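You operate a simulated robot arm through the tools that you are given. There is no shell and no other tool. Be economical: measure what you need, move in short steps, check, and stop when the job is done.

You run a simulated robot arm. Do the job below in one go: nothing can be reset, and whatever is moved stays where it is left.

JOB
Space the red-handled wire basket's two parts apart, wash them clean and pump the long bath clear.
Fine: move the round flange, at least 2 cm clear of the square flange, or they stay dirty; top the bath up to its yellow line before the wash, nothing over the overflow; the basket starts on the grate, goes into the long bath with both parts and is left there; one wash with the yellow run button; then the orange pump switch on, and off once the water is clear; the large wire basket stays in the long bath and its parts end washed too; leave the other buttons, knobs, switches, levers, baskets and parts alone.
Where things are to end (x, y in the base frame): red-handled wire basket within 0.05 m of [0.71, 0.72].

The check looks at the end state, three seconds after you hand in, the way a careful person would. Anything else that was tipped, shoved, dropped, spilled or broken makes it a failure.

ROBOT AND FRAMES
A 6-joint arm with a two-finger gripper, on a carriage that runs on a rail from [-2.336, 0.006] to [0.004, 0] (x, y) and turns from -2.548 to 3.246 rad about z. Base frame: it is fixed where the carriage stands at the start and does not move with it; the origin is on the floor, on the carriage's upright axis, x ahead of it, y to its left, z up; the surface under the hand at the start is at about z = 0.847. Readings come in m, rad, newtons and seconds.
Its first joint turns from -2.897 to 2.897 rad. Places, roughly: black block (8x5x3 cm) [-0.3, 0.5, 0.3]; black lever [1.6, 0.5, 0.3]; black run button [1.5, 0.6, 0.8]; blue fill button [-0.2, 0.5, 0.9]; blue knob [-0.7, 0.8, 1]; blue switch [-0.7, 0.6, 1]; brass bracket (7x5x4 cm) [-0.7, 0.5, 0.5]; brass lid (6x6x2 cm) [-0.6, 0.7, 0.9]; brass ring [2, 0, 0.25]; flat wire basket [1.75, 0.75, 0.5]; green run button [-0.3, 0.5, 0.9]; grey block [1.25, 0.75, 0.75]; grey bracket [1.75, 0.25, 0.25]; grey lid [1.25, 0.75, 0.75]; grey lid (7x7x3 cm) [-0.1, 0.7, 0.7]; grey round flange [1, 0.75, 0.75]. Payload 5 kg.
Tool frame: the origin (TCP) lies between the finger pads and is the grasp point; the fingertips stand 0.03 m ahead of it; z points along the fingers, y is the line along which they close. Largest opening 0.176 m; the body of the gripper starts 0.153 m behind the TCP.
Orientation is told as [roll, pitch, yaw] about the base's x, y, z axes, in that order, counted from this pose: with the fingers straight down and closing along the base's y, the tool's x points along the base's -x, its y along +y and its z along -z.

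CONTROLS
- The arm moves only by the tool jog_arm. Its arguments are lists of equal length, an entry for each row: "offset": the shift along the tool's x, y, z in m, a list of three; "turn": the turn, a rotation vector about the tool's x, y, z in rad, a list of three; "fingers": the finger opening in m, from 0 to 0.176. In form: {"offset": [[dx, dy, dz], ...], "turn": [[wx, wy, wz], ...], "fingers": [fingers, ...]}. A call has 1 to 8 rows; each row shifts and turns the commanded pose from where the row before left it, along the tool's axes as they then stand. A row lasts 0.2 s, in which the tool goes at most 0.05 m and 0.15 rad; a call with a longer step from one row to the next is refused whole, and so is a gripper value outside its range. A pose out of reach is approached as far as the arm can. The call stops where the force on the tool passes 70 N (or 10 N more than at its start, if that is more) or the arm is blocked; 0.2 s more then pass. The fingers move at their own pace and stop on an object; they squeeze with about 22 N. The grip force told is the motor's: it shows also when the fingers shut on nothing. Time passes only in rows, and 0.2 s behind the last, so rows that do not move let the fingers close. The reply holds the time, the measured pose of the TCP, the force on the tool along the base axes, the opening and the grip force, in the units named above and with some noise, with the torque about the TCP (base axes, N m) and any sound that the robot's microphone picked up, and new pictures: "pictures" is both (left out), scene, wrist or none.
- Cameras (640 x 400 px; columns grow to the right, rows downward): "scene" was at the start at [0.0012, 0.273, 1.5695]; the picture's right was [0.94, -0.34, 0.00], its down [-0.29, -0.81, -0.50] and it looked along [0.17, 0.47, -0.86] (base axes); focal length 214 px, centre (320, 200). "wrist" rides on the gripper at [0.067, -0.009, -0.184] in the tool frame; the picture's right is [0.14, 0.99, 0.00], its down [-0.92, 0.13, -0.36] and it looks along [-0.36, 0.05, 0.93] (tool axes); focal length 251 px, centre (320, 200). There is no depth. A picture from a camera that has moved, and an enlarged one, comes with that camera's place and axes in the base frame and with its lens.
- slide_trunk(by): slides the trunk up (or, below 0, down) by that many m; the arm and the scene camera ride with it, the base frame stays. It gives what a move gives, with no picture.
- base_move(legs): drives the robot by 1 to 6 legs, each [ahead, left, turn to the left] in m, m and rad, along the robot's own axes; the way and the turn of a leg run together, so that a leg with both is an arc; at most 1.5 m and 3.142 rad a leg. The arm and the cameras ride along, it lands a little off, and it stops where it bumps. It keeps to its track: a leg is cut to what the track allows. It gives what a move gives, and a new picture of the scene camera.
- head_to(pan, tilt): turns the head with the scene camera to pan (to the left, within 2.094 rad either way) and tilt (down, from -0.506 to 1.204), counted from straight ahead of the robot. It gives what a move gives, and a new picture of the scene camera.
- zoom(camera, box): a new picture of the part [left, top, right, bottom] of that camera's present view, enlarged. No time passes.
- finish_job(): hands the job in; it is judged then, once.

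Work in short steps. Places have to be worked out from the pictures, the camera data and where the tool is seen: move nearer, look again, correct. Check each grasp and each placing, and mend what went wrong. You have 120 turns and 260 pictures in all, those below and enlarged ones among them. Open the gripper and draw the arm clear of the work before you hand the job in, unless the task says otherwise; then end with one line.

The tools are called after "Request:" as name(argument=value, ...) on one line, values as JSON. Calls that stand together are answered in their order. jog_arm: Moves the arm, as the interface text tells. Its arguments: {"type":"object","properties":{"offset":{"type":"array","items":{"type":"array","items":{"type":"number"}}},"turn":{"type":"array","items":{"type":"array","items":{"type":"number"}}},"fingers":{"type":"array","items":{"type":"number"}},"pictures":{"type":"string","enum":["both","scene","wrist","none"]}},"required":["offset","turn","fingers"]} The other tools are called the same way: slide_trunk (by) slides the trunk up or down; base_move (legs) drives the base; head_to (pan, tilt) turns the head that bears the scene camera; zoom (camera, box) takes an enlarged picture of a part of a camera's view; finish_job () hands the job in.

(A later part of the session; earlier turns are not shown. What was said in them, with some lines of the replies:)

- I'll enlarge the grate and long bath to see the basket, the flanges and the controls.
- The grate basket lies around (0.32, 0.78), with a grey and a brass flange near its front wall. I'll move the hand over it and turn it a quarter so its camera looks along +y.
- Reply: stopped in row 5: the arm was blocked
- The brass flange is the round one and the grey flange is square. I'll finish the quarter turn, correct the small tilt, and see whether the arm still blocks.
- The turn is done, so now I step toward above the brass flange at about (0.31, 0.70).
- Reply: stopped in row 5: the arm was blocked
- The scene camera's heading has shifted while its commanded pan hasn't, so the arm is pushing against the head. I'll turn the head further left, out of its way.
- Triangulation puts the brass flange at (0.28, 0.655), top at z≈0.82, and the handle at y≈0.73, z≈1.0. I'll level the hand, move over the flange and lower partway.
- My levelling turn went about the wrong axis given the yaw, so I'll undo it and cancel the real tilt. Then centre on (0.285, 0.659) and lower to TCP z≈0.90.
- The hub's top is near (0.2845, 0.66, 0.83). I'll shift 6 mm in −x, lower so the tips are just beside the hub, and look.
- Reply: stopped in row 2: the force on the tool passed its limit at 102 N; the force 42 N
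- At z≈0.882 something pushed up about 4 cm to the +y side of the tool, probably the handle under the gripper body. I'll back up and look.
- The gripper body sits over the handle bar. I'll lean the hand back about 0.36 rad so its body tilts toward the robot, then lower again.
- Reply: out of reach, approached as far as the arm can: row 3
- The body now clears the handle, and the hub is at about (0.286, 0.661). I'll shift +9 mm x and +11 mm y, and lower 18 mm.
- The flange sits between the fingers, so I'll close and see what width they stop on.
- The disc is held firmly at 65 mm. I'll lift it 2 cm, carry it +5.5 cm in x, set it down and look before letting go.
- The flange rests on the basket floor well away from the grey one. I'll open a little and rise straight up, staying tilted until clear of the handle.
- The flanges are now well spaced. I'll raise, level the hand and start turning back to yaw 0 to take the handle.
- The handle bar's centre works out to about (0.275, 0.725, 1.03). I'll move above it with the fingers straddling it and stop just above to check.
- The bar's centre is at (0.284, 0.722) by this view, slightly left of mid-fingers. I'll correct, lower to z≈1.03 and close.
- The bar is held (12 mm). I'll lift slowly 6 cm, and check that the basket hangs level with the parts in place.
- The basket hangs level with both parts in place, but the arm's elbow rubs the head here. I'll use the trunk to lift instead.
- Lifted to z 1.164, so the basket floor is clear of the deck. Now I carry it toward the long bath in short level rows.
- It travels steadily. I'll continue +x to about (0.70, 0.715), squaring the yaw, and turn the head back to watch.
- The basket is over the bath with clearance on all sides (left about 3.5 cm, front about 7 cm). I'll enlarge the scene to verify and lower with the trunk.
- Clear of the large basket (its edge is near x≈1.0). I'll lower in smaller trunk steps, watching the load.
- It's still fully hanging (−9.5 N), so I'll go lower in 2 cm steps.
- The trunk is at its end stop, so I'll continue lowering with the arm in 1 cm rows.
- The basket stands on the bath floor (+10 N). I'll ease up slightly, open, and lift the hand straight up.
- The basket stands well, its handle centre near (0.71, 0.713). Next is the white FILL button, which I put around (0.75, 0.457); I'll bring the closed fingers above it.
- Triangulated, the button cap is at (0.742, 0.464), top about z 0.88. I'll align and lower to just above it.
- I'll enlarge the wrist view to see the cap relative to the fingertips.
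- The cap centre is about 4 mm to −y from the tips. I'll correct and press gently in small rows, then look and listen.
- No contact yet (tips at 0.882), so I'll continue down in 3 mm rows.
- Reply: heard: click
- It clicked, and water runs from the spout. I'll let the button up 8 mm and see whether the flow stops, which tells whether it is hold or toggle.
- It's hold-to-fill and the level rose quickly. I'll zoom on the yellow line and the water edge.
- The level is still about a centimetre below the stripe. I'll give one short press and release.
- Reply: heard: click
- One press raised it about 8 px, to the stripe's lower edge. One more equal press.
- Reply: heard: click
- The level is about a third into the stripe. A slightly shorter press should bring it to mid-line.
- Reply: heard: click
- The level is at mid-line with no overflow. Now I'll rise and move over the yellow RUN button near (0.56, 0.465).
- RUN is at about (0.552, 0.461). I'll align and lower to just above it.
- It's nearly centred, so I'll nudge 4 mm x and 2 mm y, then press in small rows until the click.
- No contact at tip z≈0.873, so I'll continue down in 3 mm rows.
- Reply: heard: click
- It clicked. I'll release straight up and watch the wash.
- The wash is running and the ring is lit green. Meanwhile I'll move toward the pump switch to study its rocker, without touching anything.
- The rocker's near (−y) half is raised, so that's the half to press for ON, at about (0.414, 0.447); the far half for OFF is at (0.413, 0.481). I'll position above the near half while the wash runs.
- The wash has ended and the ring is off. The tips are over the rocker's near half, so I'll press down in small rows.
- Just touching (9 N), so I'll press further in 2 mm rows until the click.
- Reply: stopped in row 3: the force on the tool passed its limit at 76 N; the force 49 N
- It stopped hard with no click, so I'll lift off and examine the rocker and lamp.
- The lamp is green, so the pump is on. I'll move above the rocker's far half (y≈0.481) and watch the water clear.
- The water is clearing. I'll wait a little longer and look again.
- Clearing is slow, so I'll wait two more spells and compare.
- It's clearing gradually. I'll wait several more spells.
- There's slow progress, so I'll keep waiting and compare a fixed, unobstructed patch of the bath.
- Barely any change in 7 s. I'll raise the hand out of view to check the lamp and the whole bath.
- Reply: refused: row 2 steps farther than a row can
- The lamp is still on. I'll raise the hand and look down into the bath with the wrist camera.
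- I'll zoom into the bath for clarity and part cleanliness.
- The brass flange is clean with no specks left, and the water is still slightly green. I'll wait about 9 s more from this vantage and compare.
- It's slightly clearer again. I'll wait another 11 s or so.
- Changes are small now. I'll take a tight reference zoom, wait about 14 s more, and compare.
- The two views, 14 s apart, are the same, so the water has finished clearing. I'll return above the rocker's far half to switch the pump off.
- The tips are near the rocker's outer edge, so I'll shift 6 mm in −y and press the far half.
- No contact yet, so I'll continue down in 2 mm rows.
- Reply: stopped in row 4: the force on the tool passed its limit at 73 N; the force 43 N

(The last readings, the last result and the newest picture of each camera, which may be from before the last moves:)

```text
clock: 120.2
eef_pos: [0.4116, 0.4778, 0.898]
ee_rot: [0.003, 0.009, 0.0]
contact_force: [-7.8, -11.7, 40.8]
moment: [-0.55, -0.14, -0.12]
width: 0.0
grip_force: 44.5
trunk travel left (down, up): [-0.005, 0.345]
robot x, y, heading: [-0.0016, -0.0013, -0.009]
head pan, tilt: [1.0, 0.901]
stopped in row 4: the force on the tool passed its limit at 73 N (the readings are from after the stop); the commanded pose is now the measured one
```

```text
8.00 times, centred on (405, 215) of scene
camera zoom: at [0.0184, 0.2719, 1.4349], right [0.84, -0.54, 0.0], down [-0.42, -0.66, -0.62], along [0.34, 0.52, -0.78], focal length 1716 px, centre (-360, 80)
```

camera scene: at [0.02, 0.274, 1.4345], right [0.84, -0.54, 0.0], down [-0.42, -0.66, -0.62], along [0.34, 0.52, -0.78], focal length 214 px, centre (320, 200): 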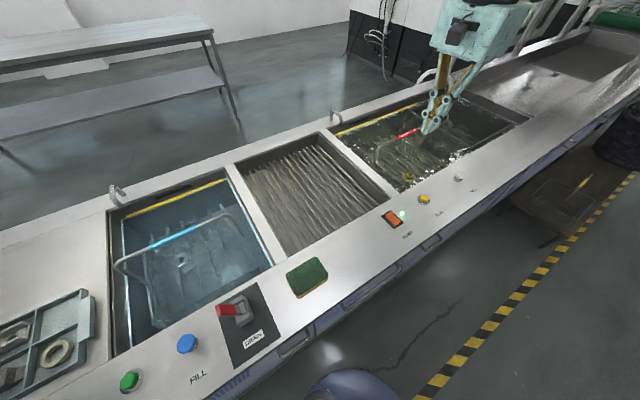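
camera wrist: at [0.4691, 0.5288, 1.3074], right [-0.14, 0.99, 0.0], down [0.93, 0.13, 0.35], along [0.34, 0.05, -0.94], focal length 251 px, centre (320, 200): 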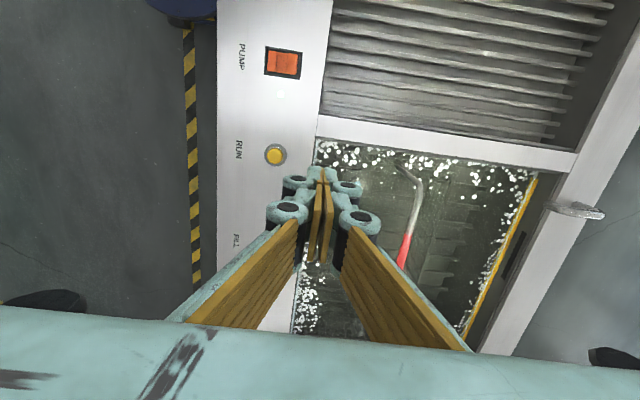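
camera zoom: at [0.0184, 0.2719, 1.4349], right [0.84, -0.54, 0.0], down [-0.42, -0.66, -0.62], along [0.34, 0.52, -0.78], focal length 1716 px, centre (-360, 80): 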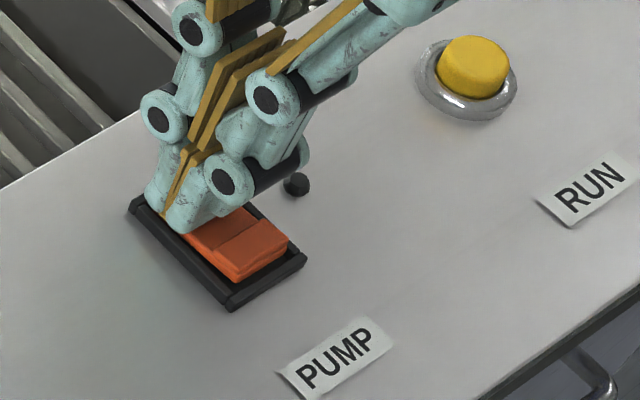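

The lamp is dark and the near half is raised, so the pump is off. I'll draw the hand up and clear, open the gripper, and look over everything.

Request:
jog_arm(offset=[[0, 0, -0.03], [0, 0, -0.045], [0, 0, -0.045], [0, 0, -0.045], [-0.045, 0, -0.01], [-0.045, 0, -0.01], [-0.04, 0, 0], [0, 0, 0]], turn=[[0, 0, 0], [0, 0, 0], [0, 0, 0], [0, 0, 0], [0, 0, 0], [0, 0, 0], [0, 0, 0], [0, 0, 0]], fingers=[0, 0, 0.05, 0.1, 0.1, 0.1, 0.1, 0.1], pictures="both")

Request:
zoom(camera="scene", box=[340, 80, 500, 240])

Request:
zoom(camera="wrist", box=[220, 20, 600, 330])

```text
clock: 122.0
eef_pos: [0.5437, 0.4802, 1.0768]
ee_rot: [0.002, 0.013, 0.002]
contact_force: [0.0, 1.4, -1.4]
moment: [-0.07, 0.16, -0.02]
width: 0.1001
grip_force: 0.1
trunk travel left (down, up): [-0.005, 0.345]
robot x, y, heading: [0.0001, 0.0027, -0.001]
head pan, tilt: [1.0, 0.901]
camera scene: at [0.0202, 0.2739, 1.4345], right [0.84, -0.54, 0.0], down [-0.42, -0.66, -0.62], along [0.34, 0.52, -0.78], focal length 214 px, centre (320, 200)
camera wrist: at [0.4784, 0.4691, 1.2596], right [-0.14, 0.99, 0.0], down [0.93, 0.13, 0.35], along [0.35, 0.05, -0.94], focal length 251 px, centre (320, 200)
```

scene: 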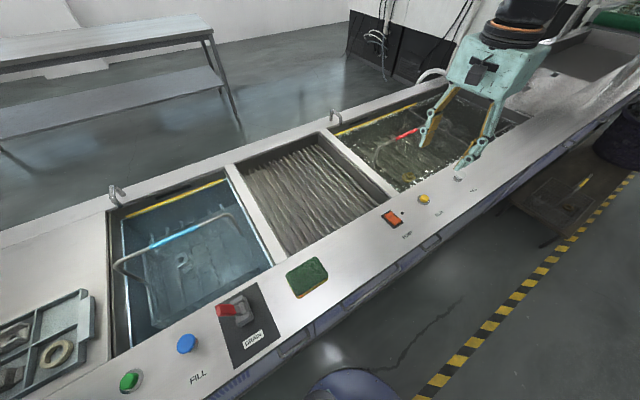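
wrist: 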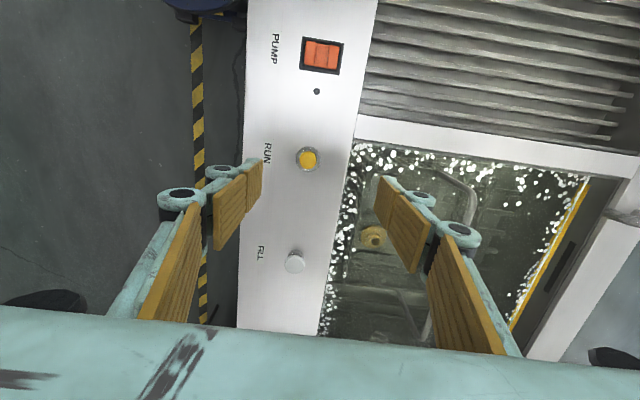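

```text
2.50 times, centred on (420, 160) of scene
camera zoom: at [0.0202, 0.2739, 1.4345], right [0.84, -0.54, 0.0], down [-0.42, -0.66, -0.62], along [0.34, 0.52, -0.78], focal length 536 px, centre (70, 300)
```

zoom: 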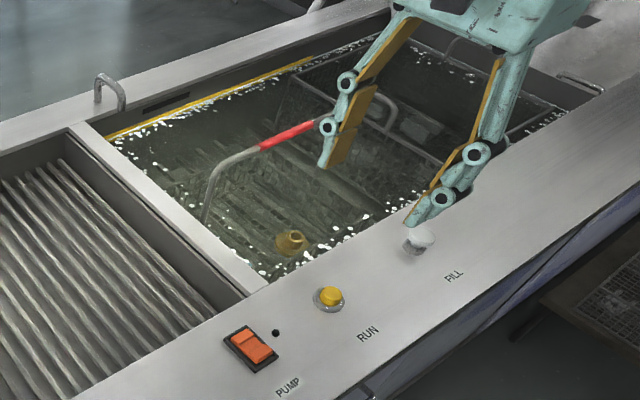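

```text
1.29 times, centred on (410, 175) of wrist
camera zoom: at [0.4784, 0.4691, 1.2596], right [-0.14, 0.99, 0.0], down [0.93, 0.13, 0.35], along [0.35, 0.05, -0.94], focal length 324 px, centre (204, 232)
```

zoom: 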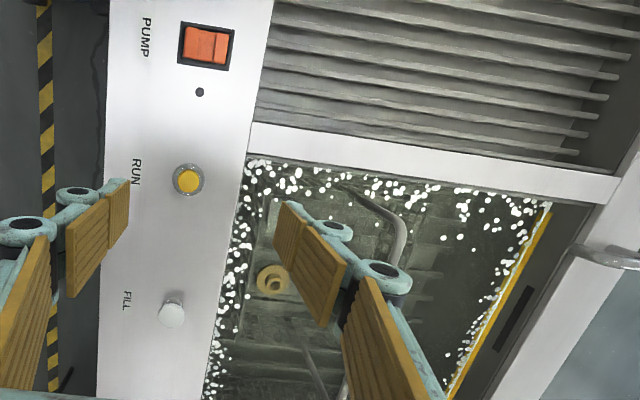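

Lamp off, and the bath is as intended. I'll take one look from above to confirm the grey flange, the large basket's parts and the basket position.

Request:
jog_arm(offset=[[0, 0.02, -0.04], [-0.02, 0.04, 0], [-0.02, 0.04, 0], [-0.02, 0.04, 0], [-0.02, 0.04, 0], [0, 0, -0.04], [0, 0, 0]], turn=[[0, 0, 0], [0, 0, 0], [0, 0, 0], [0, 0, 0], [0, 0, 0], [0, 0, 0], [0, 0, 0]], fingers=[0.176, 0.176, 0.176, 0.176, 0.176, 0.176, 0.176], pictures="wrist")

Request:
zoom(camera="wrist", box=[190, 30, 510, 310])

Request:
zoom(camera="scene", box=[420, 80, 540, 180])

```text
clock: 123.6
eef_pos: [0.6254, 0.6551, 1.1629]
ee_rot: [0.003, 0.012, -0.001]
contact_force: [-0.5, -0.2, 1.2]
moment: [0.14, -0.08, 0.01]
width: 0.1759
grip_force: 0.1
trunk travel left (down, up): [-0.005, 0.345]
robot x, y, heading: [0.0003, -0.0023, -0.001]
head pan, tilt: [1.0, 0.901]
camera wrist: at [0.5601, 0.6452, 1.3466], right [-0.14, 0.99, 0.0], down [0.93, 0.13, 0.35], along [0.35, 0.05, -0.94], focal length 251 px, centre (320, 200)
```

wrist: 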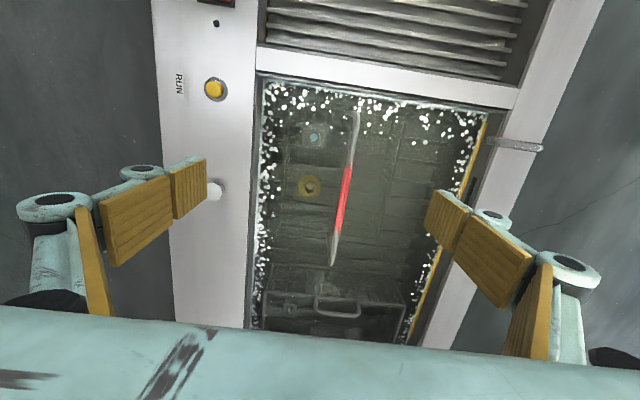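

```text
1.43 times, centred on (350, 170) of wrist
camera zoom: at [0.5601, 0.6452, 1.3466], right [-0.14, 0.99, 0.0], down [0.93, 0.13, 0.35], along [0.35, 0.05, -0.94], focal length 359 px, centre (277, 243)
```

zoom: 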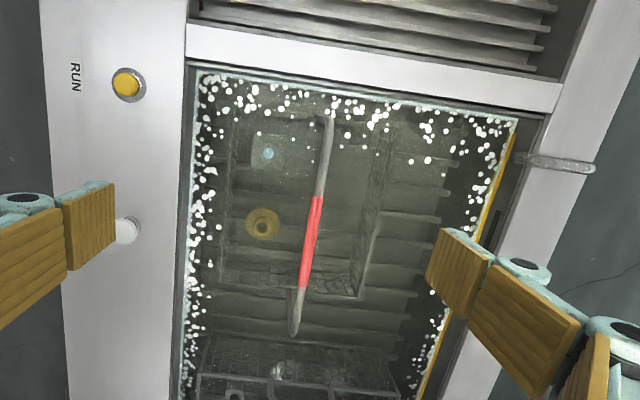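

```text
4.00 times, centred on (480, 130) of scene
camera zoom: at [0.0191, 0.2728, 1.4348], right [0.84, -0.54, 0.0], down [-0.42, -0.66, -0.62], along [0.34, 0.52, -0.78], focal length 858 px, centre (-320, 480)
```

zoom: 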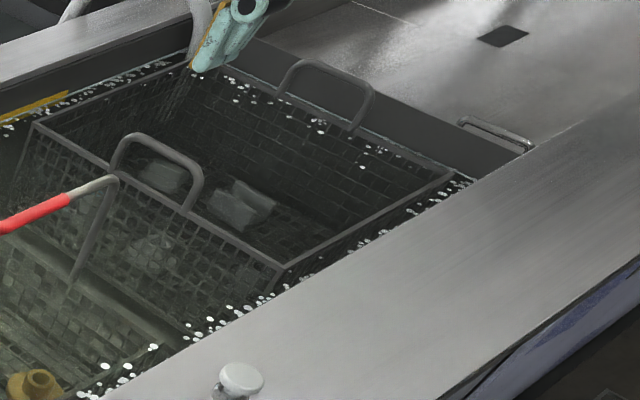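

Everything is in order: the handle centre is near (0.72, 0.71), both flanges lie apart in the basket, the large basket is in place, the water is at the yellow line, the pump is off, and the hand is open and clear. I'm handing in.

Request:
finish_job()

```text
The job is handed in.
```

The job is handed in: I moved the round flange well clear of the square one, stood the red-handled basket in the long bath near (0.72, 0.71), filled to the yellow line, ran one wash, and pumped until the water stopped changing before switching off. I saw the brass flange come out clean, but could only see the grey flange and the large basket's parts dimly through the water.
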